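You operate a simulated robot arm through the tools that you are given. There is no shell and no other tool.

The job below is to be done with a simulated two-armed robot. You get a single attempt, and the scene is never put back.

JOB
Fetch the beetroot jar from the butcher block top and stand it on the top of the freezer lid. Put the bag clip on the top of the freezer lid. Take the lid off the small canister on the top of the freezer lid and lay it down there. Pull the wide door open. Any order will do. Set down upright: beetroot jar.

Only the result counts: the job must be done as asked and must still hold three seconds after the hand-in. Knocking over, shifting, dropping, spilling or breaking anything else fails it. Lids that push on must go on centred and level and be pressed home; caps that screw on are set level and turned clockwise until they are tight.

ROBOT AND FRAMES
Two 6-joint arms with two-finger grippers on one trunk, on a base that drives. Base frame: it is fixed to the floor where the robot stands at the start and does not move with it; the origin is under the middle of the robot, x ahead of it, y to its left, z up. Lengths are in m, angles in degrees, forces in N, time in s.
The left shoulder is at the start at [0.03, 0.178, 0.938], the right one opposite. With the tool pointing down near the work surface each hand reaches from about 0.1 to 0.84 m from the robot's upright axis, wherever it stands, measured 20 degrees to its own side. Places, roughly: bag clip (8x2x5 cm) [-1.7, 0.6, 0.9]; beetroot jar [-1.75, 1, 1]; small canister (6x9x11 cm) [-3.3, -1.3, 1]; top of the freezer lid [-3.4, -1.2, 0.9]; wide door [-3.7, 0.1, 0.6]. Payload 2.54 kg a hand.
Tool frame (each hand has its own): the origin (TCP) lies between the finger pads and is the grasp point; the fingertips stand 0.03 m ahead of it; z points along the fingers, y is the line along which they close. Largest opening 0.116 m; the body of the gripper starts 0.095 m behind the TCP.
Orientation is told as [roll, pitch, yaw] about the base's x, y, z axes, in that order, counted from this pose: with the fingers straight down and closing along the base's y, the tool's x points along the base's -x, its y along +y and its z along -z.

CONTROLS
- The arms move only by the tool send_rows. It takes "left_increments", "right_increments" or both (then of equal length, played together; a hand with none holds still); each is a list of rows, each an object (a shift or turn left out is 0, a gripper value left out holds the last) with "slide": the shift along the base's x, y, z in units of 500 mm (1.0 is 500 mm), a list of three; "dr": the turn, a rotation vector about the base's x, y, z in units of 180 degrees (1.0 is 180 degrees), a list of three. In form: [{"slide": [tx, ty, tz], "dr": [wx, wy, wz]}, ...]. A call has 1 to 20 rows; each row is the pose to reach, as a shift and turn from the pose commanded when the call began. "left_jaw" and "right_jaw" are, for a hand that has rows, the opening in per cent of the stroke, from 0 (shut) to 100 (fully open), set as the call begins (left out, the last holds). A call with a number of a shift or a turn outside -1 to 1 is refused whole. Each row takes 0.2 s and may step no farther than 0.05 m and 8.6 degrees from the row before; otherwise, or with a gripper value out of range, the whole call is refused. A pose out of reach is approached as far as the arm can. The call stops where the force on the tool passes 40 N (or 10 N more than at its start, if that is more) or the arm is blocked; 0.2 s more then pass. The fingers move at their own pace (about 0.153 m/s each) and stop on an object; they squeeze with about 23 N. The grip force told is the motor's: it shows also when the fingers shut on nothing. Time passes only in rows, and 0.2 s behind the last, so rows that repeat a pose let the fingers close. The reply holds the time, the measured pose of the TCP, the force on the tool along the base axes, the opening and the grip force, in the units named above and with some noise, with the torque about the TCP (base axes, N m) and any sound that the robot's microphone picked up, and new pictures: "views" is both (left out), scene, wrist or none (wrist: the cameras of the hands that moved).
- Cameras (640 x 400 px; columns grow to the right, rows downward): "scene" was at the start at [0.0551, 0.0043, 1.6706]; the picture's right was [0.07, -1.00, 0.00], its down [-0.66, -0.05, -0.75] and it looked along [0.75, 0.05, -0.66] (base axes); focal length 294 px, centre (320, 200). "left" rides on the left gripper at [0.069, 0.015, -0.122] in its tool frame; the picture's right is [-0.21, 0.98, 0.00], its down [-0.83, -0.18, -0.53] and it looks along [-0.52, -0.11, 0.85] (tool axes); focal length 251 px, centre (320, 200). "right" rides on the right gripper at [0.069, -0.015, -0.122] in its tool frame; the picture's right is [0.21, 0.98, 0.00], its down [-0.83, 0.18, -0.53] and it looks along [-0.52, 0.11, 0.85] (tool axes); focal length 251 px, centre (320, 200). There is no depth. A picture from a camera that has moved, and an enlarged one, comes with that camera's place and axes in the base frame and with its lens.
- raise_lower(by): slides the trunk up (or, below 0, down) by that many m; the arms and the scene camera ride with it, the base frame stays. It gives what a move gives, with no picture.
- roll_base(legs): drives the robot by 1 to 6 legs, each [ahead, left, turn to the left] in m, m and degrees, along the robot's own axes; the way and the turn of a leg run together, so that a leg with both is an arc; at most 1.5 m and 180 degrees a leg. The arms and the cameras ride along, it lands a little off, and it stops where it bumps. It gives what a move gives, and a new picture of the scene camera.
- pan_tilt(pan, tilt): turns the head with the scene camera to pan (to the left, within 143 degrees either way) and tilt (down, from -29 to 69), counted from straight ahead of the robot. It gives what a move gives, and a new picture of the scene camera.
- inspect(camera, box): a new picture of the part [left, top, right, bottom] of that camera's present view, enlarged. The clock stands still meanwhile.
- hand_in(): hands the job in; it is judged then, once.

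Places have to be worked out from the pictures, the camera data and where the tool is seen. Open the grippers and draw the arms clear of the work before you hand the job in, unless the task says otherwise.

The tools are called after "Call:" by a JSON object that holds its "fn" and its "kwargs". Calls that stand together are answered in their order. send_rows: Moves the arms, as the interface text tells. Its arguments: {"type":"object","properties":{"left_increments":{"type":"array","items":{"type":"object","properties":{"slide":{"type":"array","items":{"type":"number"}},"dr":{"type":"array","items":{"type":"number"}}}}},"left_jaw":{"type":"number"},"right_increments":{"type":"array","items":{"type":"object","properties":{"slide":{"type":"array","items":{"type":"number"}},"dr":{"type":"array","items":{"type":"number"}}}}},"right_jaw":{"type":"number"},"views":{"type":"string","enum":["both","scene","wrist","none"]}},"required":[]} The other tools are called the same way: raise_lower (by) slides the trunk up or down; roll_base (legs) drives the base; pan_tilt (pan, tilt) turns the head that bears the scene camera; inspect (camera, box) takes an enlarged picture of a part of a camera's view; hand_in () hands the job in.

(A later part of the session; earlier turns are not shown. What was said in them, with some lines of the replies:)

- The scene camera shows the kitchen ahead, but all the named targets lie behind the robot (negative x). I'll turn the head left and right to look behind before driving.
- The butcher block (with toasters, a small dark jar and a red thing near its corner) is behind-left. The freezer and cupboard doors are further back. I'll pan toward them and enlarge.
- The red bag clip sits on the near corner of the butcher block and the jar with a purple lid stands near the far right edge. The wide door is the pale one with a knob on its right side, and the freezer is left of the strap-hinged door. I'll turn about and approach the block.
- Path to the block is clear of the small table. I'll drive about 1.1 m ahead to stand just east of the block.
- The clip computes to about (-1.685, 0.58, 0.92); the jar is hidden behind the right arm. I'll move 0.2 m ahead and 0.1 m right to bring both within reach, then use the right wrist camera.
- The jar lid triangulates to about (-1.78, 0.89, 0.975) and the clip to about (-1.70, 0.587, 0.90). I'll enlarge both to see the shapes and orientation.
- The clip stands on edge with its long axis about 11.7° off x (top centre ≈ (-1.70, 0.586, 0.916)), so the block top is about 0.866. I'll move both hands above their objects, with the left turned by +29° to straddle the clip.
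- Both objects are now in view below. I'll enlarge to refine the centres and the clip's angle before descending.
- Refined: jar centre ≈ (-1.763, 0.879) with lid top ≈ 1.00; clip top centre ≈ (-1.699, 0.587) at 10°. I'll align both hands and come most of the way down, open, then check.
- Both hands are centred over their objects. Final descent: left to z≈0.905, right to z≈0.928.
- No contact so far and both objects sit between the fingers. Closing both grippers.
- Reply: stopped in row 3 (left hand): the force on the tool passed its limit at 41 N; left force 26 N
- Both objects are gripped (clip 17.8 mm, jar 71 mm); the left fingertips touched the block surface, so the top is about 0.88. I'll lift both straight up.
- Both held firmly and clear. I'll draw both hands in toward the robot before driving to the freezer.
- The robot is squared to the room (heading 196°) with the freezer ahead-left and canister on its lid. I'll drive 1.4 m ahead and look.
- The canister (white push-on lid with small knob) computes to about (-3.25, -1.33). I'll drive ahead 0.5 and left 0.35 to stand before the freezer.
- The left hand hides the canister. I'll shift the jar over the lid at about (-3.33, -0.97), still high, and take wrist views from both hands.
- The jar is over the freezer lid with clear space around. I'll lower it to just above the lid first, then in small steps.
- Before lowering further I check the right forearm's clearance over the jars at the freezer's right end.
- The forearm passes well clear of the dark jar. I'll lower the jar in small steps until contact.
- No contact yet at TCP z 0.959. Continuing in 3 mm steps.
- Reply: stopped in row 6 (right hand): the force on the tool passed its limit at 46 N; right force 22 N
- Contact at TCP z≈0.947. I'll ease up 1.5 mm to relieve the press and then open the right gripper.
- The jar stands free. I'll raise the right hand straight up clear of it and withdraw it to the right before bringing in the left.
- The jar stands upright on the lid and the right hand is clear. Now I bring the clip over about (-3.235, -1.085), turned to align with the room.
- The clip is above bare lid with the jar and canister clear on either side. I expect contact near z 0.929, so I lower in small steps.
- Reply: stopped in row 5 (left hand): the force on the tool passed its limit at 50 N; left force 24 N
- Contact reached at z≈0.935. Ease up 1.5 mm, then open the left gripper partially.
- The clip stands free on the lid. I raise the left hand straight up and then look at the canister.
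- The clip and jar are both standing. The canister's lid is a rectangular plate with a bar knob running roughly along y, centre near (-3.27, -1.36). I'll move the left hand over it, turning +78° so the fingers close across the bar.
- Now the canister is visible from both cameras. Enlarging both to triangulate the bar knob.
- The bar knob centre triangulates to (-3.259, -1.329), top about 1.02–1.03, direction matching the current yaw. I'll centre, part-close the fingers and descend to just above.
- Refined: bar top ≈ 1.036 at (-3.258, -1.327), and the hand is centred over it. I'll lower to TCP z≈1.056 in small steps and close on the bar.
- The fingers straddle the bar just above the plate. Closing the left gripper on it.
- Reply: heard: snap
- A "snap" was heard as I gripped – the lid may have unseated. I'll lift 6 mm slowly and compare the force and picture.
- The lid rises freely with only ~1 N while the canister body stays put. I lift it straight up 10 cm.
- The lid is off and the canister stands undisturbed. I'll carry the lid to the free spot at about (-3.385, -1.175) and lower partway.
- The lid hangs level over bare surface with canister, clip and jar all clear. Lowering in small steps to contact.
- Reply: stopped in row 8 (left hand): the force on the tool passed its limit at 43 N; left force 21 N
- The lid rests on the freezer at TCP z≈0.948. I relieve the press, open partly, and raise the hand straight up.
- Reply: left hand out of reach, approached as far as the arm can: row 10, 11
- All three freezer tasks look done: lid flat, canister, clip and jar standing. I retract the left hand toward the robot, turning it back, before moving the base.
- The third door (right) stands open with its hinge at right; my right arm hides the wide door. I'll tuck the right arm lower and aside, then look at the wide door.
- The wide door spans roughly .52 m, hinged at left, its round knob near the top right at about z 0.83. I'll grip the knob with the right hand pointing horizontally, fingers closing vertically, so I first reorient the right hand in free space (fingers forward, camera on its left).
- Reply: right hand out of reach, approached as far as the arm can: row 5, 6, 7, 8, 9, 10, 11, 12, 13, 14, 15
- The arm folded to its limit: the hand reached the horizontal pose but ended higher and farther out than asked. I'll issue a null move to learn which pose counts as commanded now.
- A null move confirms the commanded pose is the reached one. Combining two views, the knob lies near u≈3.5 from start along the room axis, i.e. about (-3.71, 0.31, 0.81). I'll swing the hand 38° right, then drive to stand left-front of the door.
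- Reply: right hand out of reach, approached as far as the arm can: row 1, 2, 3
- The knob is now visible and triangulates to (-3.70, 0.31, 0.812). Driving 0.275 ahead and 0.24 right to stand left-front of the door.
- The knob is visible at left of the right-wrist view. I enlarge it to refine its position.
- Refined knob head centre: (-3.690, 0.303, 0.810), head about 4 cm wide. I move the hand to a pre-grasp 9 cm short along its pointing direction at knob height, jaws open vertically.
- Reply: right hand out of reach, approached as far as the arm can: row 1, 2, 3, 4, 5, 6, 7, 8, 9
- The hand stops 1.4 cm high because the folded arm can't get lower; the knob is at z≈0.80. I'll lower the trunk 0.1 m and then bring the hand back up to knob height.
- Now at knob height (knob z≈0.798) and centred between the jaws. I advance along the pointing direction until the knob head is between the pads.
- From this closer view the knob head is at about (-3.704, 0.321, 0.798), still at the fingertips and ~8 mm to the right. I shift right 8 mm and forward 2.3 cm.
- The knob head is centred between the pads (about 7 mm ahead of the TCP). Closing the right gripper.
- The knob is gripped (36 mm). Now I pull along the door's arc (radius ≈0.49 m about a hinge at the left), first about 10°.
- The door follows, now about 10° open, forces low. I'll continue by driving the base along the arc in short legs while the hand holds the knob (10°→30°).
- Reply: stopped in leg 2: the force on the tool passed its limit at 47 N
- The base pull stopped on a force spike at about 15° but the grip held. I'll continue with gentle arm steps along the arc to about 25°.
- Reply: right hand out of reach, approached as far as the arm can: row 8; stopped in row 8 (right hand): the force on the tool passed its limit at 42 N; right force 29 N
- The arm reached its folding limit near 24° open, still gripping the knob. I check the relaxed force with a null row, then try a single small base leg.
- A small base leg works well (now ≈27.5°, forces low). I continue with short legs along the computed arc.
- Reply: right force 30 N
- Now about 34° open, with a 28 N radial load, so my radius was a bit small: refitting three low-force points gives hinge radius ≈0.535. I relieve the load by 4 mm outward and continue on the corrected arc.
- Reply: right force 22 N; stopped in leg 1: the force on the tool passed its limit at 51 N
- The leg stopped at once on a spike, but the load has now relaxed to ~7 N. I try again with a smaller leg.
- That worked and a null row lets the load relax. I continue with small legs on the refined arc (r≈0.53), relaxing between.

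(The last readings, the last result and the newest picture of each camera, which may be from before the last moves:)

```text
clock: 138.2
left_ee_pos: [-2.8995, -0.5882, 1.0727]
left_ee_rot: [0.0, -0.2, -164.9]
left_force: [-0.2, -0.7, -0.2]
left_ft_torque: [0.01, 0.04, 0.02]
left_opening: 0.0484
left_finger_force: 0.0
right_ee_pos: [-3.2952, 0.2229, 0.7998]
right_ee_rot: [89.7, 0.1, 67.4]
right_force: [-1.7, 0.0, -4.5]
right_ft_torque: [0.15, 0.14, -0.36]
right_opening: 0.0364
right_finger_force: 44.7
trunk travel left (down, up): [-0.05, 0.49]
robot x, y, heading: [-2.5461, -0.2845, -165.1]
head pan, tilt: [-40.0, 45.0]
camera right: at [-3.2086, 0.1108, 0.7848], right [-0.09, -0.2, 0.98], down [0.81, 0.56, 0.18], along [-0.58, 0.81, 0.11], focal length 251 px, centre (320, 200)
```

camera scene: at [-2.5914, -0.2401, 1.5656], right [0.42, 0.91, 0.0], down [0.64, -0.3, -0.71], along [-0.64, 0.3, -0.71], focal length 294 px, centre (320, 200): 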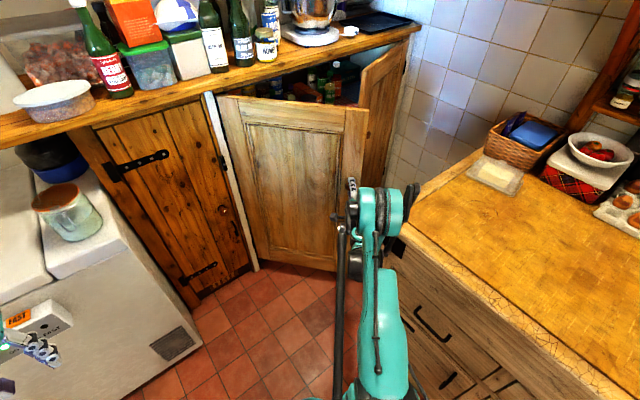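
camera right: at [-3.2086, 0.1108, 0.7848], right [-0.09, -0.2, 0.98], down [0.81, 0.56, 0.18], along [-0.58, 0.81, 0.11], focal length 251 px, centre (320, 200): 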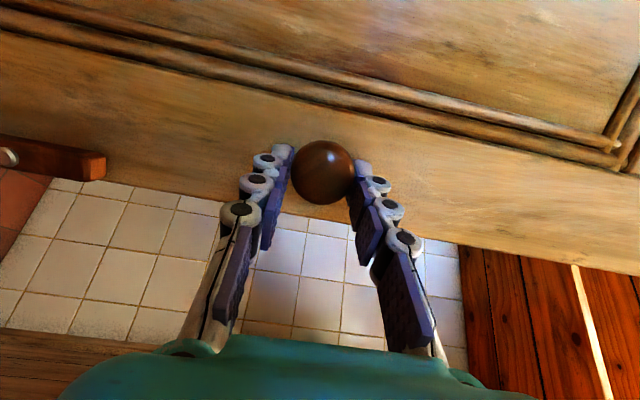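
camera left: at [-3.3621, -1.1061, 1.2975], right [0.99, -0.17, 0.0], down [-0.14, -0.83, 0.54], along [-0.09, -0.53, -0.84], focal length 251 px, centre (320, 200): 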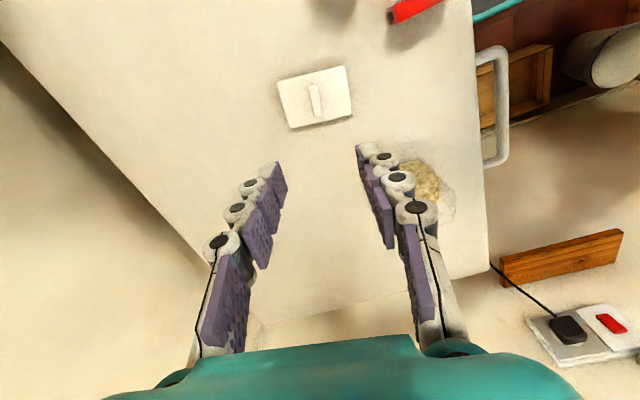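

Very smooth: about 46° open, forces low. Before going on I check the right elbow's clearance to the block corner.

Call:
{"fn": "inspect", "kwargs": {"camera": "scene", "box": [320, 160, 480, 300]}}

Call:
{"fn": "pan_tilt", "kwargs": {"pan": -55, "tilt": 60}}

```text
2.86 times, centred on (400, 230) of scene
camera zoom: at [-2.5912, -0.2399, 1.5657], right [0.42, 0.91, 0.0], down [0.64, -0.3, -0.71], along [-0.64, 0.3, -0.71], focal length 840 px, centre (91, 114)
```

zoom: 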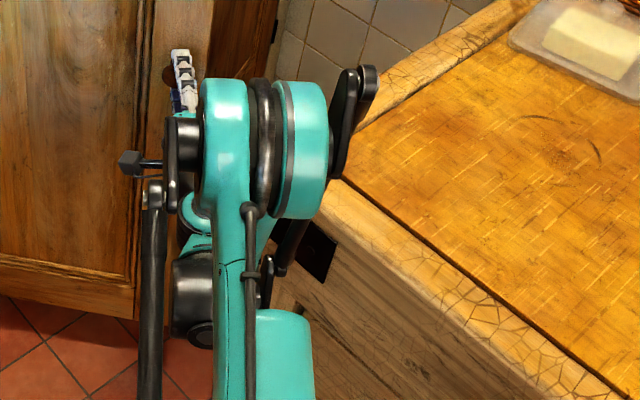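

```text
clock: 138.9
left_ee_pos: [-2.9001, -0.5891, 1.0739]
left_ee_rot: [0.0, -0.2, -164.9]
left_force: [0.1, -1.0, 0.2]
left_ft_torque: [0.03, 0.02, -0.01]
left_opening: 0.0486
left_finger_force: 0.1
right_ee_pos: [-3.2955, 0.2218, 0.8005]
right_ee_rot: [89.7, 0.1, 67.4]
right_force: [-0.4, -0.2, -6.0]
right_ft_torque: [0.14, 0.15, 0.03]
right_opening: 0.0366
right_finger_force: 44.7
trunk travel left (down, up): [-0.05, 0.49]
robot x, y, heading: [-2.5482, -0.2785, -165.2]
head pan, tilt: [-55.0, 60.0]
camera scene: at [-2.5686, -0.2314, 1.5462], right [0.64, 0.77, 0.0], down [0.66, -0.56, -0.5], along [-0.38, 0.32, -0.87], focal length 294 px, centre (320, 200)
```

scene: 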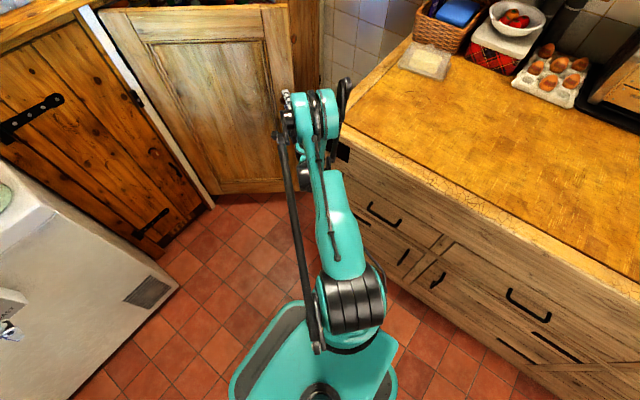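

The elbow is well above the block top. Continuing the arc with the same small legs and relaxations.

Call:
{"fn": "roll_base", "kwargs": {"legs": [[-0.0224, 0.0295, 0]]}}

Call:
{"fn": "send_rows", "kwargs": {"right_increments": [{"slide": [0, 0, 0]}], "views": "none"}}

Call:
{"fn": "roll_base", "kwargs": {"legs": [[-0.0202, 0.0311, 0]]}}

Call:
{"fn": "send_rows", "kwargs": {"right_increments": [{"slide": [0, 0, 0]}], "views": "wrist"}}

```text
clock: 139.8
left_ee_pos: [-2.8715, -0.6108, 1.075]
left_ee_rot: [0.0, -0.2, -164.8]
left_force: [-1.3, -0.2, 0.7]
left_ft_torque: [0.02, 0.0, 0.0]
left_opening: 0.0488
left_finger_force: 0.2
right_ee_pos: [-3.2653, 0.1978, 0.7993]
right_ee_rot: [89.8, 0.0, 67.5]
right_force: [-4.0, -8.2, -6.3]
right_ft_torque: [0.19, 0.03, 1.04]
right_opening: 0.0366
right_finger_force: 44.6
trunk travel left (down, up): [-0.05, 0.49]
robot x, y, heading: [-2.5177, -0.3026, -165.0]
head pan, tilt: [-55.0, 60.0]
camera scene: at [-2.5396, -0.2545, 1.5462], right [0.64, 0.77, 0.0], down [0.66, -0.56, -0.5], along [-0.38, 0.32, -0.87], focal length 294 px, centre (320, 200)
```

scene: 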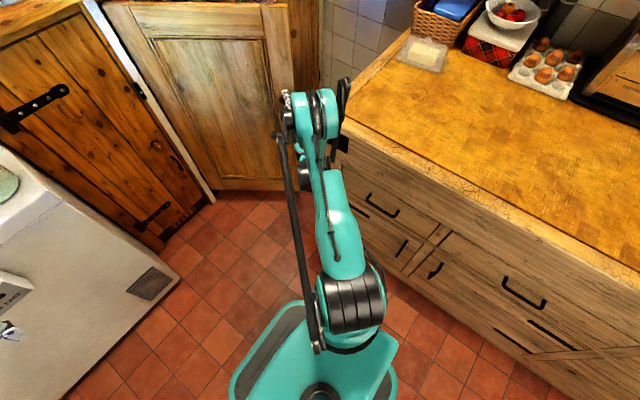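

```text
clock: 140.2
left_ee_pos: [-2.8715, -0.6118, 1.0749]
left_ee_rot: [0.0, -0.3, -164.9]
left_force: [0.1, -0.6, 0.4]
left_ft_torque: [0.01, 0.02, 0.01]
left_opening: 0.0488
left_finger_force: 0.0
right_ee_pos: [-3.2651, 0.1969, 0.8012]
right_ee_rot: [89.7, 0.1, 67.6]
right_force: [-2.2, -1.3, -3.5]
right_ft_torque: [0.27, 0.12, -0.5]
right_opening: 0.0367
right_finger_force: 45.7
trunk travel left (down, up): [-0.05, 0.49]
robot x, y, heading: [-2.5192, -0.3056, -164.9]
head pan, tilt: [-55.0, 60.0]
```

```text
clock: 141.1
left_ee_pos: [-2.8433, -0.6371, 1.0729]
left_ee_rot: [-0.1, -0.1, -164.7]
left_force: [-0.3, -0.2, 0.0]
left_ft_torque: [0.01, 0.03, 0.03]
left_opening: 0.0487
left_finger_force: 0.0
right_ee_pos: [-3.2381, 0.1727, 0.7994]
right_ee_rot: [89.8, 0.1, 67.7]
right_force: [-4.9, -7.1, -5.1]
right_ft_torque: [0.07, 0.06, 1.05]
right_opening: 0.0364
right_finger_force: 45.1
trunk travel left (down, up): [-0.05, 0.49]
robot x, y, heading: [-2.4886, -0.3287, -165.0]
head pan, tilt: [-55.0, 60.0]
camera scene: at [-2.5117, -0.2794, 1.5462], right [0.64, 0.77, 0.0], down [0.66, -0.56, -0.5], along [-0.38, 0.32, -0.87], focal length 294 px, centre (320, 200)
```

scene: 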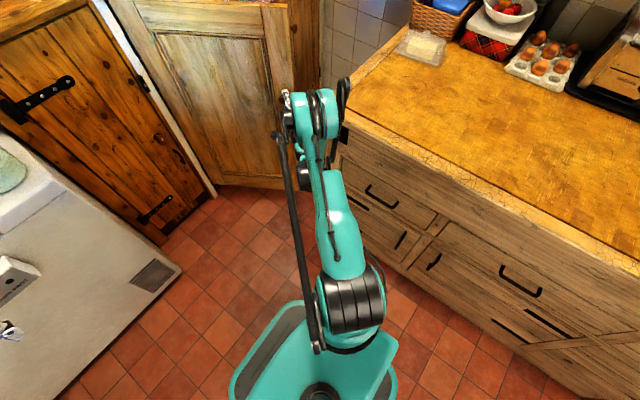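

```text
clock: 141.5
left_ee_pos: [-2.8434, -0.6355, 1.0732]
left_ee_rot: [0.0, -0.2, -164.7]
left_force: [-0.1, 0.3, 0.7]
left_ft_torque: [0.0, 0.01, -0.03]
left_opening: 0.0488
left_finger_force: 0.0
right_ee_pos: [-3.2385, 0.1707, 0.8012]
right_ee_rot: [89.7, 0.1, 67.9]
right_force: [-3.6, -0.9, -4.1]
right_ft_torque: [0.2, 0.0, -0.42]
right_opening: 0.0366
right_finger_force: 45.0
trunk travel left (down, up): [-0.05, 0.49]
robot x, y, heading: [-2.4944, -0.3292, -164.9]
head pan, tilt: [-55.0, 60.0]
camera right: at [-3.1519, 0.0614, 0.7849], right [-0.08, -0.2, 0.98], down [0.81, 0.56, 0.18], along [-0.59, 0.8, 0.11], focal length 251 px, centre (320, 200)
```

right: 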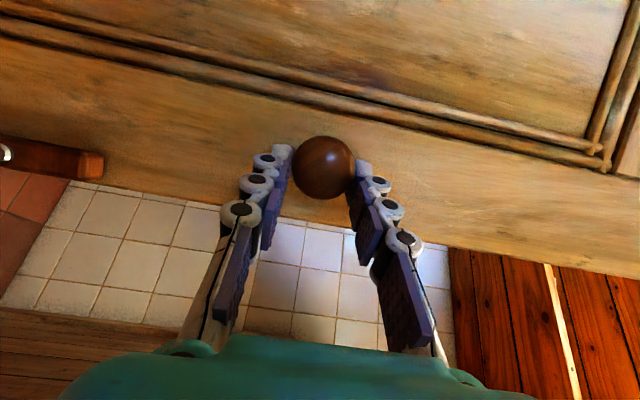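

About 54° open. The knob has drifted ~9 mm sideways within the pads, so I'll open slightly, recentre the hand on the knob and regrip.

Call:
{"fn": "send_rows", "kwargs": {"right_increments": [{"slide": [0, 0, 0]}, {"slide": [0, 0, 0]}, {"slide": [0, 0, 0]}], "right_jaw": 55, "views": "wrist"}}

Call:
{"fn": "inspect", "kwargs": {"camera": "right", "box": [200, 80, 440, 240]}}

```text
clock: 142.3
left_ee_pos: [-2.8424, -0.6364, 1.0743]
left_ee_rot: [0.0, -0.2, -164.8]
left_force: [-1.0, 0.9, -0.4]
left_ft_torque: [0.03, 0.02, -0.03]
left_opening: 0.0485
left_finger_force: 0.1
right_ee_pos: [-3.2377, 0.1721, 0.7994]
right_ee_rot: [89.7, 0.1, 67.8]
right_force: [0.5, -0.2, -0.2]
right_ft_torque: [-0.01, -0.01, -0.02]
right_opening: 0.0638
right_finger_force: 0.0
trunk travel left (down, up): [-0.05, 0.49]
robot x, y, heading: [-2.4897, -0.3276, -164.9]
head pan, tilt: [-55.0, 60.0]
camera right: at [-3.1514, 0.0616, 0.7853], right [-0.08, -0.2, 0.98], down [0.81, 0.56, 0.18], along [-0.59, 0.8, 0.11], focal length 251 px, centre (320, 200)
```

right: 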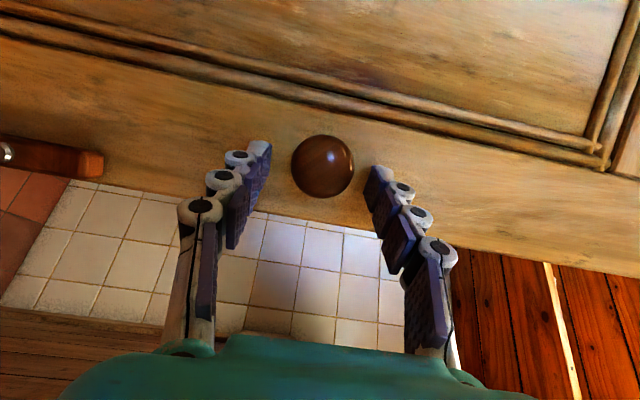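

```text
2.50 times, centred on (320, 160) of right
camera zoom: at [-3.1514, 0.0616, 0.7853], right [-0.08, -0.2, 0.98], down [0.81, 0.56, 0.18], along [-0.59, 0.8, 0.11], focal length 629 px, centre (320, 300)
```

zoom: 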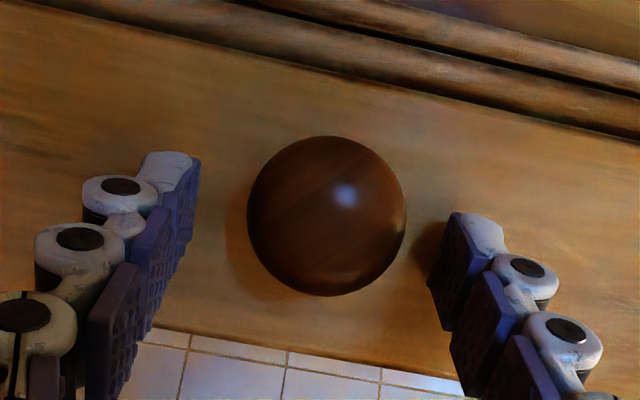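

The door stays put when released. I shift the hand 13 mm left and 5 mm forward and regrip.

Call:
{"fn": "send_rows", "kwargs": {"right_increments": [{"slide": [-0.01, -0.01, 0]}, {"slide": [-0.019, -0.0204, 0]}, {"slide": [-0.019, -0.0204, 0]}], "views": "none"}}

Call:
{"fn": "send_rows", "kwargs": {"right_increments": [{"slide": [0, 0, 0]}, {"slide": [0, 0, 0]}, {"slide": [0, 0, 0]}], "right_jaw": 0, "views": "wrist"}}

```text
clock: 143.1
left_ee_pos: [-2.8422, -0.6365, 1.0741]
left_ee_rot: [0.1, -0.1, -164.7]
left_force: [0.4, -0.1, -0.4]
left_ft_torque: [0.01, 0.01, 0.01]
left_opening: 0.0489
left_finger_force: 0.1
right_ee_pos: [-3.2475, 0.1611, 0.8014]
right_ee_rot: [89.8, 0.0, 67.7]
right_force: [-0.4, 0.0, 0.2]
right_ft_torque: [0.0, 0.03, 0.01]
right_opening: 0.0638
right_finger_force: 0.1
trunk travel left (down, up): [-0.05, 0.49]
robot x, y, heading: [-2.4885, -0.3281, -165.0]
head pan, tilt: [-55.0, 60.0]
```

```text
clock: 143.9
left_ee_pos: [-2.844, -0.6348, 1.0743]
left_ee_rot: [0.0, -0.1, -164.8]
left_force: [1.0, -0.4, -0.7]
left_ft_torque: [0.01, 0.0, 0.02]
left_opening: 0.0485
left_finger_force: 0.0
right_ee_pos: [-3.2489, 0.1627, 0.7996]
right_ee_rot: [89.8, 0.2, 67.7]
right_force: [2.8, 1.0, -9.8]
right_ft_torque: [0.13, 0.04, 0.42]
right_opening: 0.0365
right_finger_force: 45.1
trunk travel left (down, up): [-0.05, 0.49]
robot x, y, heading: [-2.4874, -0.328, -164.7]
head pan, tilt: [-55.0, 60.0]
camera right: at [-3.1613, 0.0517, 0.785], right [-0.09, -0.2, 0.98], down [0.81, 0.56, 0.18], along [-0.59, 0.8, 0.11], focal length 251 px, centre (320, 200)
```

right: 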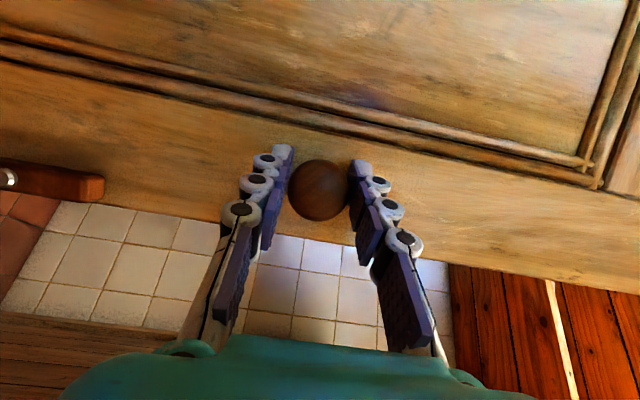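

Regripped with the knob centred. Continuing the arc.

Call:
{"fn": "roll_base", "kwargs": {"legs": [[-0.018, 0.0336, 0]]}}

Call:
{"fn": "send_rows", "kwargs": {"right_increments": [{"slide": [0, 0, 0]}], "views": "none"}}

Call:
{"fn": "roll_base", "kwargs": {"legs": [[-0.0147, 0.0332, 0]]}}

Call:
{"fn": "send_rows", "kwargs": {"right_increments": [{"slide": [0, 0, 0]}], "views": "wrist"}}

```text
clock: 144.7
left_ee_pos: [-2.8181, -0.6642, 1.0735]
left_ee_rot: [0.0, -0.2, -164.7]
left_force: [0.4, 0.2, 0.3]
left_ft_torque: [0.01, -0.02, -0.01]
left_opening: 0.0489
left_finger_force: 0.1
right_ee_pos: [-3.2227, 0.1317, 0.801]
right_ee_rot: [89.7, 0.2, 67.9]
right_force: [-2.0, -5.4, -11.2]
right_ft_torque: [0.04, 0.06, 0.99]
right_opening: 0.0364
right_finger_force: 44.8
trunk travel left (down, up): [-0.05, 0.49]
robot x, y, heading: [-2.4635, -0.3542, -164.6]
head pan, tilt: [-55.0, 60.0]
camera scene: at [-2.4859, -0.3064, 1.5462], right [0.64, 0.77, 0.0], down [0.67, -0.56, -0.5], along [-0.38, 0.32, -0.87], focal length 294 px, centre (320, 200)
```

scene: 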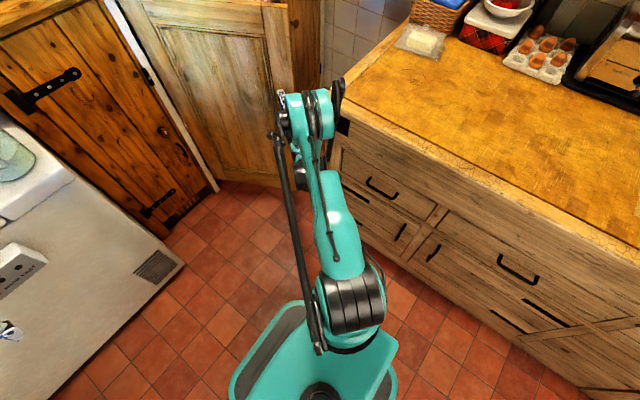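

```text
clock: 145.1
left_ee_pos: [-2.8163, -0.6637, 1.0744]
left_ee_rot: [0.0, -0.2, -164.7]
left_force: [0.0, 0.1, -0.1]
left_ft_torque: [-0.01, -0.01, 0.03]
left_opening: 0.0485
left_finger_force: 0.1
right_ee_pos: [-3.222, 0.1321, 0.8004]
right_ee_rot: [89.7, 0.2, 67.9]
right_force: [-2.2, -1.1, -6.8]
right_ft_torque: [0.13, 0.07, -0.32]
right_opening: 0.0366
right_finger_force: 45.1
trunk travel left (down, up): [-0.05, 0.49]
robot x, y, heading: [-2.4643, -0.3536, -164.9]
head pan, tilt: [-55.0, 60.0]
```

```text
clock: 146.0
left_ee_pos: [-2.7942, -0.694, 1.0744]
left_ee_rot: [0.0, -0.1, -164.7]
left_force: [0.3, 0.0, 1.1]
left_ft_torque: [0.0, 0.02, 0.01]
left_opening: 0.0489
left_finger_force: 0.0
right_ee_pos: [-3.1993, 0.1025, 0.7997]
right_ee_rot: [89.7, 0.1, 68.0]
right_force: [-7.1, -7.4, -7.1]
right_ft_torque: [0.08, 0.07, 1.1]
right_opening: 0.0366
right_finger_force: 45.5
trunk travel left (down, up): [-0.05, 0.49]
robot x, y, heading: [-2.4394, -0.3837, -164.8]
head pan, tilt: [-55.0, 60.0]
camera scene: at [-2.463, -0.3354, 1.5462], right [0.64, 0.77, 0.0], down [0.67, -0.56, -0.5], along [-0.38, 0.32, -0.87], focal length 294 px, centre (320, 200)
```

scene: 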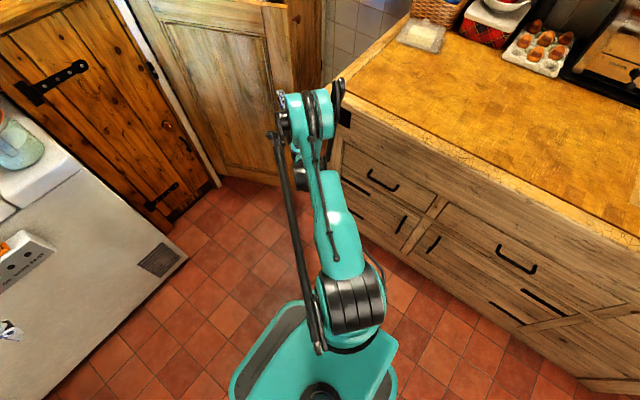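

```text
clock: 146.4
left_ee_pos: [-2.7936, -0.692, 1.0733]
left_ee_rot: [0.0, -0.2, -164.7]
left_force: [-0.7, 1.1, -0.5]
left_ft_torque: [0.01, -0.03, -0.02]
left_opening: 0.0485
left_finger_force: 0.0
right_ee_pos: [-3.2006, 0.1026, 0.7994]
right_ee_rot: [89.8, 0.1, 68.1]
right_force: [-4.5, -1.5, -5.6]
right_ft_torque: [0.23, 0.06, -0.54]
right_opening: 0.0365
right_finger_force: 45.2
trunk travel left (down, up): [-0.05, 0.49]
robot x, y, heading: [-2.4416, -0.3822, -164.8]
head pan, tilt: [-55.0, 60.0]
camera right: at [-3.1128, -0.0068, 0.785], right [-0.08, -0.2, 0.98], down [0.8, 0.57, 0.18], along [-0.59, 0.8, 0.11], focal length 251 px, centre (320, 200)
```

right: 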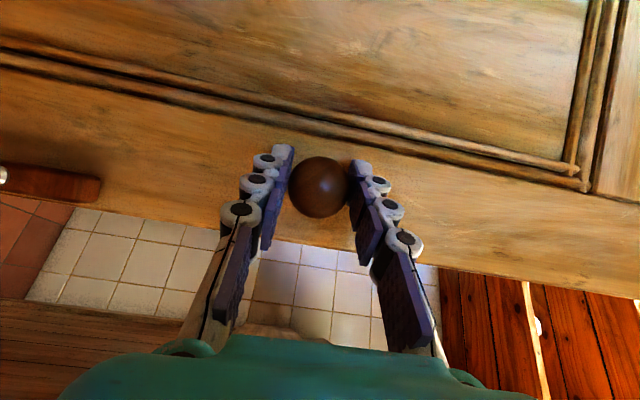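

About 63° open with low loads. Continuing with slightly less backward motion.

Call:
{"fn": "roll_base", "kwargs": {"legs": [[-0.0095, 0.0341, 0]]}}

Call:
{"fn": "send_rows", "kwargs": {"right_increments": [{"slide": [0, 0, 0]}], "views": "none"}}

Call:
{"fn": "roll_base", "kwargs": {"legs": [[-0.0075, 0.0349, 0]]}}

Call:
{"fn": "send_rows", "kwargs": {"right_increments": [{"slide": [0, 0, 0]}], "views": "wrist"}}

```text
clock: 147.3
left_ee_pos: [-2.7754, -0.7232, 1.0729]
left_ee_rot: [-0.1, -0.2, -164.7]
left_force: [-0.3, -0.3, -0.6]
left_ft_torque: [-0.03, 0.01, -0.01]
left_opening: 0.0486
left_finger_force: 0.0
right_ee_pos: [-3.1818, 0.0733, 0.8]
right_ee_rot: [89.7, 0.2, 68.0]
right_force: [3.1, -0.7, -9.8]
right_ft_torque: [-0.04, -0.07, 0.98]
right_opening: 0.036
right_finger_force: 44.8
trunk travel left (down, up): [-0.05, 0.49]
robot x, y, heading: [-2.4215, -0.4136, -164.8]
head pan, tilt: [-55.0, 60.0]
camera scene: at [-2.4442, -0.3646, 1.5461], right [0.64, 0.77, 0.0], down [0.66, -0.56, -0.5], along [-0.38, 0.32, -0.87], focal length 294 px, centre (320, 200)
```

scene: 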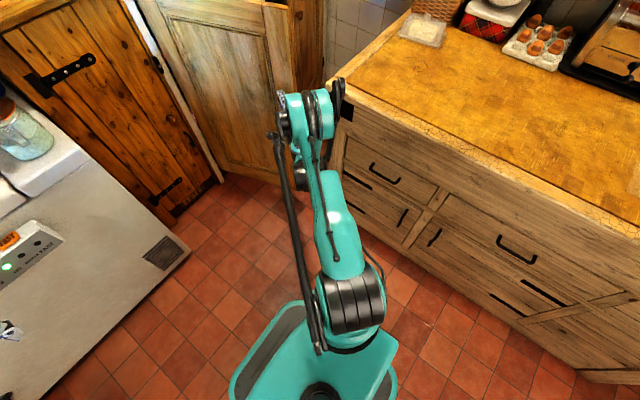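

```text
clock: 147.7
left_ee_pos: [-2.7752, -0.7232, 1.0738]
left_ee_rot: [0.0, -0.1, -164.7]
left_force: [0.1, -0.2, -0.1]
left_ft_torque: [-0.01, 0.0, 0.01]
left_opening: 0.0487
left_finger_force: 0.0
right_ee_pos: [-3.1809, 0.0739, 0.7999]
right_ee_rot: [89.7, 0.1, 67.9]
right_force: [-1.0, -0.8, -7.2]
right_ft_torque: [0.05, -0.01, -0.08]
right_opening: 0.0363
right_finger_force: 44.9
trunk travel left (down, up): [-0.05, 0.49]
robot x, y, heading: [-2.4236, -0.4179, -164.7]
head pan, tilt: [-55.0, 60.0]
```

```text
clock: 148.5
left_ee_pos: [-2.7581, -0.7525, 1.0743]
left_ee_rot: [0.0, -0.3, -164.7]
left_force: [0.3, 0.3, 0.3]
left_ft_torque: [0.0, -0.01, 0.0]
left_opening: 0.0485
left_finger_force: 0.0
right_ee_pos: [-3.1655, 0.0431, 0.8009]
right_ee_rot: [89.6, 0.2, 68.1]
right_force: [4.5, -0.3, -10.0]
right_ft_torque: [-0.01, -0.13, 0.88]
right_opening: 0.0366
right_finger_force: 45.3
trunk travel left (down, up): [-0.05, 0.49]
robot x, y, heading: [-2.4077, -0.4435, -164.8]
head pan, tilt: [-55.0, 60.0]
camera scene: at [-2.4276, -0.3954, 1.5461], right [0.64, 0.77, 0.0], down [0.67, -0.56, -0.5], along [-0.38, 0.32, -0.87], focal length 294 px, centre (320, 200)
```

scene: 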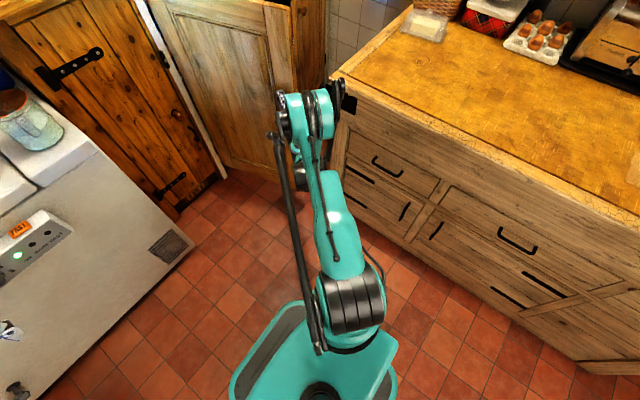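

```text
clock: 148.9
left_ee_pos: [-2.7588, -0.7529, 1.074]
left_ee_rot: [0.0, -0.3, -164.6]
left_force: [0.5, -0.1, -0.7]
left_ft_torque: [0.0, -0.02, 0.02]
left_opening: 0.0487
left_finger_force: 0.0
right_ee_pos: [-3.1641, 0.0418, 0.8004]
right_ee_rot: [89.7, 0.2, 68.1]
right_force: [-0.6, -0.7, -5.1]
right_ft_torque: [0.02, 0.01, 0.02]
right_opening: 0.0362
right_finger_force: 45.0
trunk travel left (down, up): [-0.05, 0.49]
robot x, y, heading: [-2.4063, -0.4455, -165.0]
head pan, tilt: [-55.0, 60.0]
camera right: at [-3.0777, -0.0675, 0.7851], right [-0.08, -0.19, 0.98], down [0.8, 0.57, 0.18], along [-0.59, 0.8, 0.11], focal length 251 px, centre (320, 200)
```

right: 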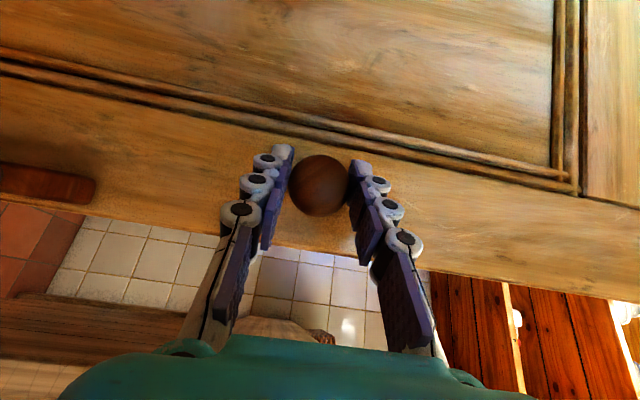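

About 71° open. Two or three more legs to reach roughly 85°.

Call:
{"fn": "roll_base", "kwargs": {"legs": [[-0.0055, 0.0355, 0]]}}

Call:
{"fn": "send_rows", "kwargs": {"right_increments": [{"slide": [0, 0, 0]}], "views": "none"}}

Call:
{"fn": "roll_base", "kwargs": {"legs": [[-0.003, 0.036, 0]]}}

Call:
{"fn": "send_rows", "kwargs": {"right_increments": [{"slide": [0, 0, 0]}], "views": "none"}}

Call:
{"fn": "roll_base", "kwargs": {"legs": [[0, 0.036, 0]]}}

Call:
{"fn": "send_rows", "kwargs": {"right_increments": [{"slide": [0, 0, 0]}], "views": "wrist"}}

```text
clock: 149.8
left_ee_pos: [-2.7443, -0.7866, 1.0736]
left_ee_rot: [0.0, -0.3, -164.8]
left_force: [0.4, -0.3, -0.1]
left_ft_torque: [0.02, 0.02, 0.01]
left_opening: 0.0487
left_finger_force: 0.0
right_ee_pos: [-3.1508, 0.0097, 0.8003]
right_ee_rot: [89.7, 0.3, 68.1]
right_force: [4.6, -0.9, -9.7]
right_ft_torque: [-0.01, -0.12, 0.91]
right_opening: 0.0364
right_finger_force: 44.7
trunk travel left (down, up): [-0.05, 0.49]
robot x, y, heading: [-2.3917, -0.483, -165.1]
head pan, tilt: [-55.0, 60.0]
camera scene: at [-2.413, -0.428, 1.5461], right [0.64, 0.77, 0.0], down [0.67, -0.55, -0.5], along [-0.38, 0.32, -0.87], focal length 294 px, centre (320, 200)
```

scene: 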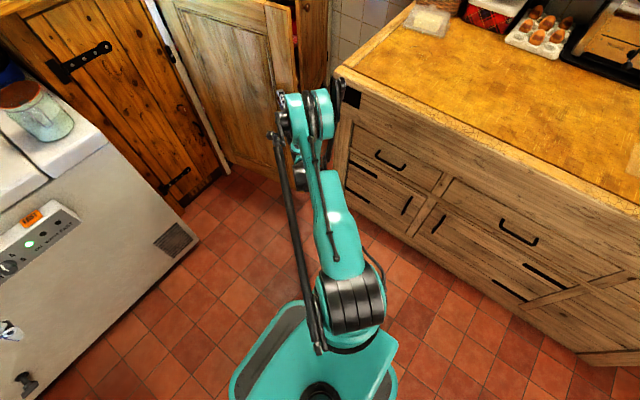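

```text
clock: 150.2
left_ee_pos: [-2.744, -0.7856, 1.0732]
left_ee_rot: [0.0, -0.2, -164.7]
left_force: [-0.2, -1.3, 0.0]
left_ft_torque: [0.0, -0.04, -0.01]
left_opening: 0.0488
left_finger_force: 0.1
right_ee_pos: [-3.1505, 0.0095, 0.8006]
right_ee_rot: [89.7, 0.3, 68.1]
right_force: [-1.1, -0.7, -4.7]
right_ft_torque: [0.08, -0.01, -0.01]
right_opening: 0.0364
right_finger_force: 45.3
trunk travel left (down, up): [-0.05, 0.49]
robot x, y, heading: [-2.3908, -0.478, -164.4]
head pan, tilt: [-55.0, 60.0]
```

```text
clock: 151.0
left_ee_pos: [-2.7315, -0.8212, 1.0742]
left_ee_rot: [0.0, -0.2, -164.7]
left_force: [-0.1, -0.5, -0.5]
left_ft_torque: [0.02, 0.01, 0.01]
left_opening: 0.0485
left_finger_force: 0.1
right_ee_pos: [-3.1375, -0.0266, 0.8003]
right_ee_rot: [89.8, 0.3, 68.2]
right_force: [1.2, -2.7, -7.3]
right_ft_torque: [-0.07, -0.07, 1.03]
right_opening: 0.0365
right_finger_force: 45.2
trunk travel left (down, up): [-0.05, 0.49]
robot x, y, heading: [-2.3761, -0.5089, -164.5]
head pan, tilt: [-55.0, 60.0]
camera scene: at [-2.4006, -0.4631, 1.5461], right [0.64, 0.77, 0.0], down [0.67, -0.55, -0.5], along [-0.38, 0.32, -0.87], focal length 294 px, centre (320, 200)
```

scene: 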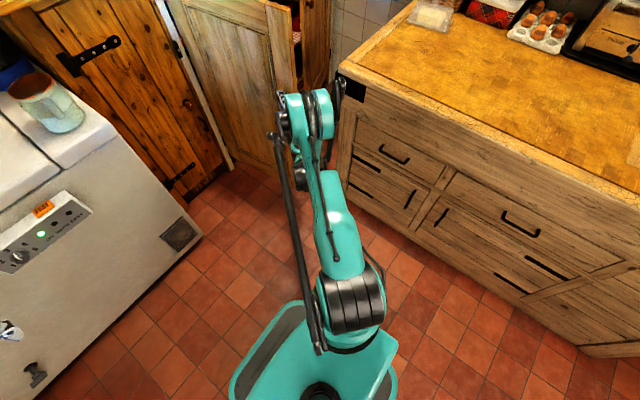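

```text
clock: 151.4
left_ee_pos: [-2.7313, -0.8204, 1.0746]
left_ee_rot: [0.0, -0.1, -164.7]
left_force: [-0.8, 0.5, -0.8]
left_ft_torque: [-0.01, 0.01, -0.02]
left_opening: 0.0484
left_finger_force: 0.0
right_ee_pos: [-3.1391, -0.0262, 0.8013]
right_ee_rot: [89.7, 0.4, 68.2]
right_force: [-1.9, -0.9, -3.3]
right_ft_torque: [0.14, -0.03, -0.11]
right_opening: 0.0363
right_finger_force: 44.6
trunk travel left (down, up): [-0.05, 0.49]
robot x, y, heading: [-2.3781, -0.5126, -164.6]
head pan, tilt: [-55.0, 60.0]
```

```text
clock: 152.3
left_ee_pos: [-2.723, -0.8555, 1.0742]
left_ee_rot: [0.0, -0.3, -164.7]
left_force: [0.3, -1.1, -0.2]
left_ft_torque: [0.02, -0.02, -0.02]
left_opening: 0.0488
left_finger_force: 0.1
right_ee_pos: [-3.1275, -0.0603, 0.7994]
right_ee_rot: [89.7, 0.3, 68.3]
right_force: [3.3, -2.3, -6.6]
right_ft_torque: [0.0, -0.05, 1.12]
right_opening: 0.0365
right_finger_force: 44.8
trunk travel left (down, up): [-0.05, 0.49]
robot x, y, heading: [-2.3671, -0.5471, -164.9]
head pan, tilt: [-55.0, 60.0]
camera scene: at [-2.3909, -0.498, 1.5461], right [0.64, 0.77, 0.0], down [0.67, -0.55, -0.5], along [-0.38, 0.32, -0.87], focal length 294 px, centre (320, 200)
```

scene: 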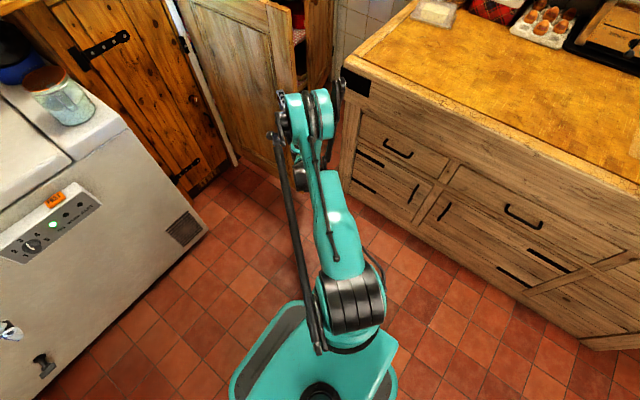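

```text
clock: 152.7
left_ee_pos: [-2.7212, -0.8548, 1.0741]
left_ee_rot: [0.0, -0.2, -164.7]
left_force: [0.6, 0.1, 0.0]
left_ft_torque: [0.02, -0.01, 0.02]
left_opening: 0.0487
left_finger_force: 0.0
right_ee_pos: [-3.1276, -0.0599, 0.8004]
right_ee_rot: [89.7, 0.3, 68.1]
right_force: [-2.5, -1.3, -1.8]
right_ft_torque: [0.21, -0.01, -0.02]
right_opening: 0.0363
right_finger_force: 44.6
trunk travel left (down, up): [-0.05, 0.49]
robot x, y, heading: [-2.368, -0.5491, -164.9]
head pan, tilt: [-55.0, 60.0]
camera right: at [-3.0406, -0.1704, 0.7852], right [-0.08, -0.19, 0.98], down [0.8, 0.57, 0.18], along [-0.59, 0.8, 0.11], focal length 251 px, centre (320, 200)
```

right: 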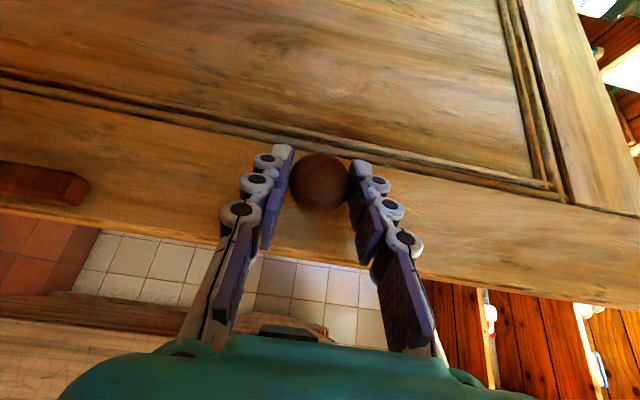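

The door is about 83° open. I open the right gripper and withdraw straight back from the knob.

Call:
{"fn": "send_rows", "kwargs": {"right_increments": [{"slide": [0, 0, 0]}, {"slide": [0, 0, 0]}, {"slide": [0, 0, 0]}], "right_jaw": 75, "views": "wrist"}}

Call:
{"fn": "roll_base", "kwargs": {"legs": [[-0.1, 0.08, 0]]}}

Call:
{"fn": "pan_tilt", "kwargs": {"pan": -25, "tilt": 35}}

```text
clock: 153.5
left_ee_pos: [-2.7223, -0.8557, 1.0736]
left_ee_rot: [0.0, -0.1, -164.7]
left_force: [0.0, 0.9, 0.8]
left_ft_torque: [-0.02, 0.01, 0.0]
left_opening: 0.0485
left_finger_force: 0.0
right_ee_pos: [-3.1275, -0.0611, 0.8003]
right_ee_rot: [89.6, 0.3, 68.2]
right_force: [-0.5, 0.0, 0.2]
right_ft_torque: [0.02, -0.01, -0.01]
right_opening: 0.087
right_finger_force: 0.0
trunk travel left (down, up): [-0.05, 0.49]
robot x, y, heading: [-2.3676, -0.5479, -164.7]
head pan, tilt: [-55.0, 60.0]
camera right: at [-3.0402, -0.1703, 0.7855], right [-0.08, -0.19, 0.98], down [0.8, 0.57, 0.18], along [-0.59, 0.8, 0.11], focal length 251 px, centre (320, 200)
```

right: 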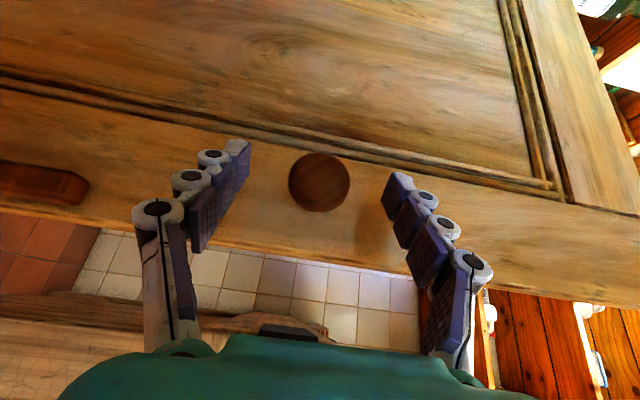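

```text
clock: 154.8
left_ee_pos: [-2.6026, -0.9059, 1.0739]
left_ee_rot: [0.1, -0.3, -164.7]
left_force: [1.5, -0.1, -0.3]
left_ft_torque: [-0.01, 0.05, -0.02]
left_opening: 0.0487
left_finger_force: 0.1
right_ee_pos: [-3.0102, -0.1119, 0.801]
right_ee_rot: [89.7, 0.3, 68.3]
right_force: [-0.3, 0.1, 0.4]
right_ft_torque: [0.01, -0.04, -0.04]
right_opening: 0.0869
right_finger_force: 0.1
trunk travel left (down, up): [-0.05, 0.49]
robot x, y, heading: [-2.2547, -0.5967, -164.8]
head pan, tilt: [-55.0, 60.0]
camera scene: at [-2.2712, -0.5484, 1.5463], right [0.64, 0.77, 0.0], down [0.66, -0.55, -0.5], along [-0.38, 0.32, -0.87], focal length 294 px, centre (320, 200)
```

scene: 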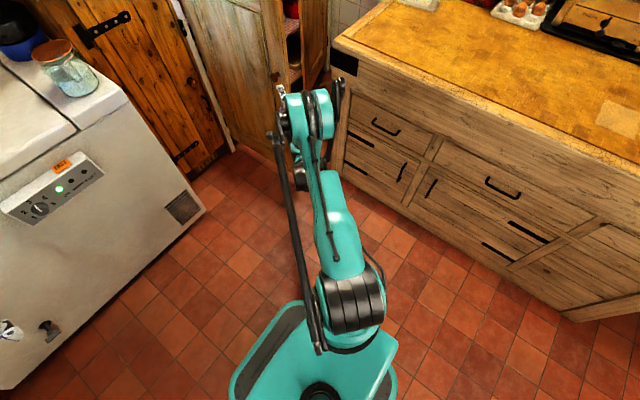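

```text
clock: 155.7
left_ee_pos: [-2.6038, -0.9062, 1.0727]
left_ee_rot: [0.0, -0.2, -164.7]
left_force: [1.6, -0.5, -0.1]
left_ft_torque: [0.03, 0.0, 0.02]
left_opening: 0.0488
left_finger_force: 0.0
right_ee_pos: [-3.0104, -0.1105, 0.8006]
right_ee_rot: [89.7, 0.4, 68.2]
right_force: [-0.5, -0.3, -1.3]
right_ft_torque: [-0.01, 0.01, 0.0]
right_opening: 0.0868
right_finger_force: 0.0
trunk travel left (down, up): [-0.05, 0.49]
robot x, y, heading: [-2.2521, -0.5971, -164.9]
head pan, tilt: [-25.0, 35.0]
camera scene: at [-2.3086, -0.5752, 1.5804], right [0.17, 0.99, 0.0], down [0.57, -0.1, -0.82], along [-0.81, 0.14, -0.57], focal length 294 px, centre (320, 200)
```

scene: 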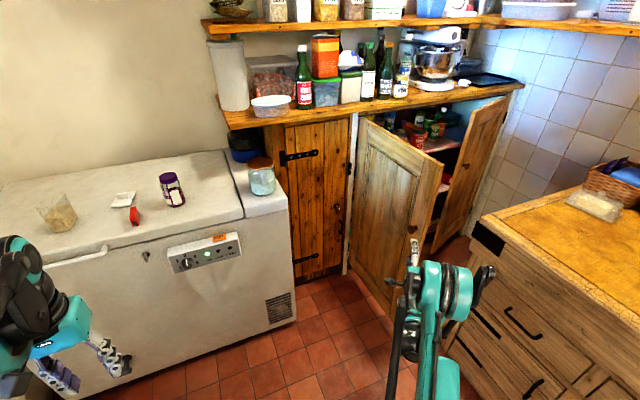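

The wide door stands open. I enlarge to verify the freezer top and the door.

Call:
{"fn": "inspect", "kwargs": {"camera": "scene", "box": [20, 150, 260, 260]}}

Call:
{"fn": "inspect", "kwargs": {"camera": "scene", "box": [330, 70, 530, 300]}}

```text
2.67 times, centred on (140, 205) of scene
camera zoom: at [-2.3086, -0.5752, 1.5804], right [0.17, 0.99, 0.0], down [0.57, -0.1, -0.82], along [-0.81, 0.14, -0.57], focal length 784 px, centre (800, 187)
```

zoom: 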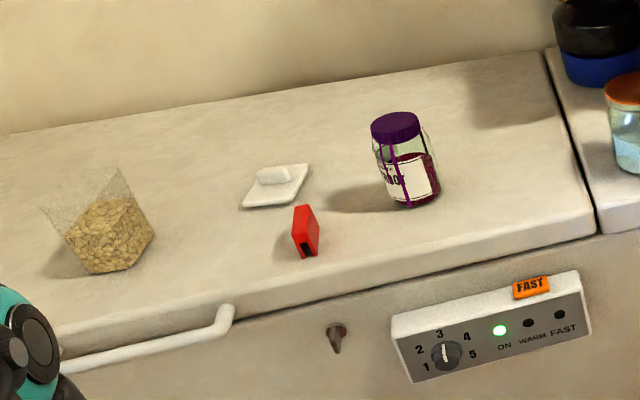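

```text
1.74 times, centred on (430, 185) of scene
camera zoom: at [-2.3086, -0.5752, 1.5804], right [0.17, 0.99, 0.0], down [0.57, -0.1, -0.82], along [-0.81, 0.14, -0.57], focal length 511 px, centre (129, 226)
```

zoom: 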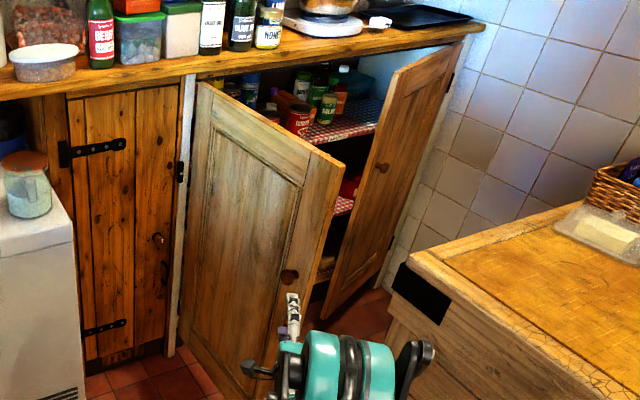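

Everything on the freezer is as wanted (jar upright, clip, lid laid down, canister open and standing) and the door is wide open. I back the robot away and open both grippers fully.

Call:
{"fn": "roll_base", "kwargs": {"legs": [[-0.35, 0, 0]]}}

Call:
{"fn": "send_rows", "kwargs": {"left_increments": [{"slide": [0, 0, 0]}, {"slide": [0, 0, 0]}, {"slide": [0, 0, 0]}], "right_increments": [{"slide": [0, 0, 0]}, {"slide": [0, 0, 0]}, {"slide": [0, 0, 0]}], "left_jaw": 100, "right_jaw": 100, "views": "scene"}}

Call:
{"fn": "inspect", "kwargs": {"camera": "scene", "box": [60, 60, 540, 340]}}

```text
clock: 158.0
left_ee_pos: [-2.2657, -0.8148, 1.0751]
left_ee_rot: [0.1, -0.3, -164.3]
left_force: [-0.2, -0.1, -0.1]
left_ft_torque: [0.02, 0.04, 0.0]
left_opening: 0.0489
left_finger_force: 0.1
right_ee_pos: [-2.6758, -0.0225, 0.8009]
right_ee_rot: [89.8, 0.3, 68.5]
right_force: [0.0, 0.3, -0.6]
right_ft_torque: [-0.01, 0.01, 0.02]
right_opening: 0.0869
right_finger_force: 0.0
trunk travel left (down, up): [-0.05, 0.49]
robot x, y, heading: [-1.9169, -0.5052, -164.6]
head pan, tilt: [-25.0, 35.0]
camera scene: at [-1.9713, -0.4833, 1.5805], right [0.17, 0.99, 0.0], down [0.57, -0.1, -0.82], along [-0.81, 0.14, -0.57], focal length 294 px, centre (320, 200)
```

scene: 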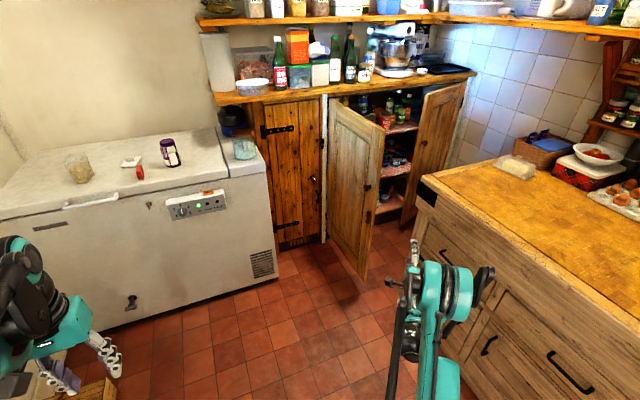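

```text
clock: 158.8
left_ee_pos: [-2.2664, -0.8157, 1.0742]
left_ee_rot: [-0.1, -0.3, -164.4]
left_force: [-0.9, 0.3, 0.0]
left_ft_torque: [0.04, -0.03, -0.02]
left_opening: 0.1159
left_finger_force: 0.1
right_ee_pos: [-2.6763, -0.0236, 0.8011]
right_ee_rot: [89.9, 0.2, 68.4]
right_force: [0.0, 0.6, -0.2]
right_ft_torque: [0.04, 0.02, 0.0]
right_opening: 0.1162
right_finger_force: 0.1
trunk travel left (down, up): [-0.05, 0.49]
robot x, y, heading: [-1.9186, -0.5061, -164.8]
head pan, tilt: [-25.0, 35.0]
camera scene: at [-1.9722, -0.4835, 1.5805], right [0.17, 0.99, 0.0], down [0.57, -0.1, -0.82], along [-0.81, 0.14, -0.57], focal length 294 px, centre (320, 200)
```

scene: 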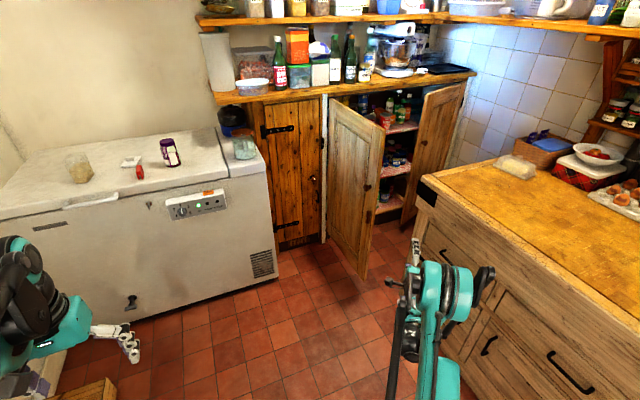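

```text
1.33 times, centred on (300, 200) of scene
camera zoom: at [-1.9722, -0.4835, 1.5805], right [0.17, 0.99, 0.0], down [0.57, -0.1, -0.82], along [-0.81, 0.14, -0.57], focal length 392 px, centre (347, 200)
```

zoom: 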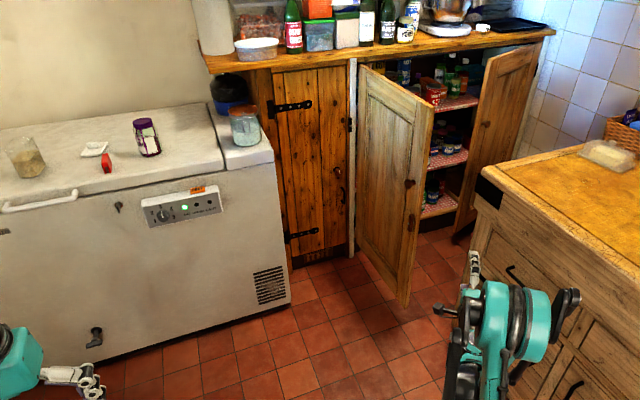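

The final picture shows the jar upright on the freezer lid with the clip, the laid-down canister lid and the open canister. The wide door is wide open, and both hands are empty and clear. Handing in.

Call:
{"fn": "hand_in", "kwargs": {}}

```text
The job is handed in.
```

I've done all four parts and handed the job in; I haven't seen the verdict. This is how things stood in the last pictures:

- **Beetroot jar:** it stands upright on the top of the freezer lid.
- **Bag clip:** it stands on the freezer lid, between the jar and the canister.
- **Small canister:** its lid is off and lies flat on the freezer lid. The canister itself stands where it was, with its contents in place. I heard a snap as I gripped the lid, and it then lifted off freely.
- **Wide door:** I pulled it open by its knob to about 80 degrees, and it stayed there when I let go.

Both grippers are open, and the robot has backed away from the door and the freezer. I saw nothing else knocked over or moved.
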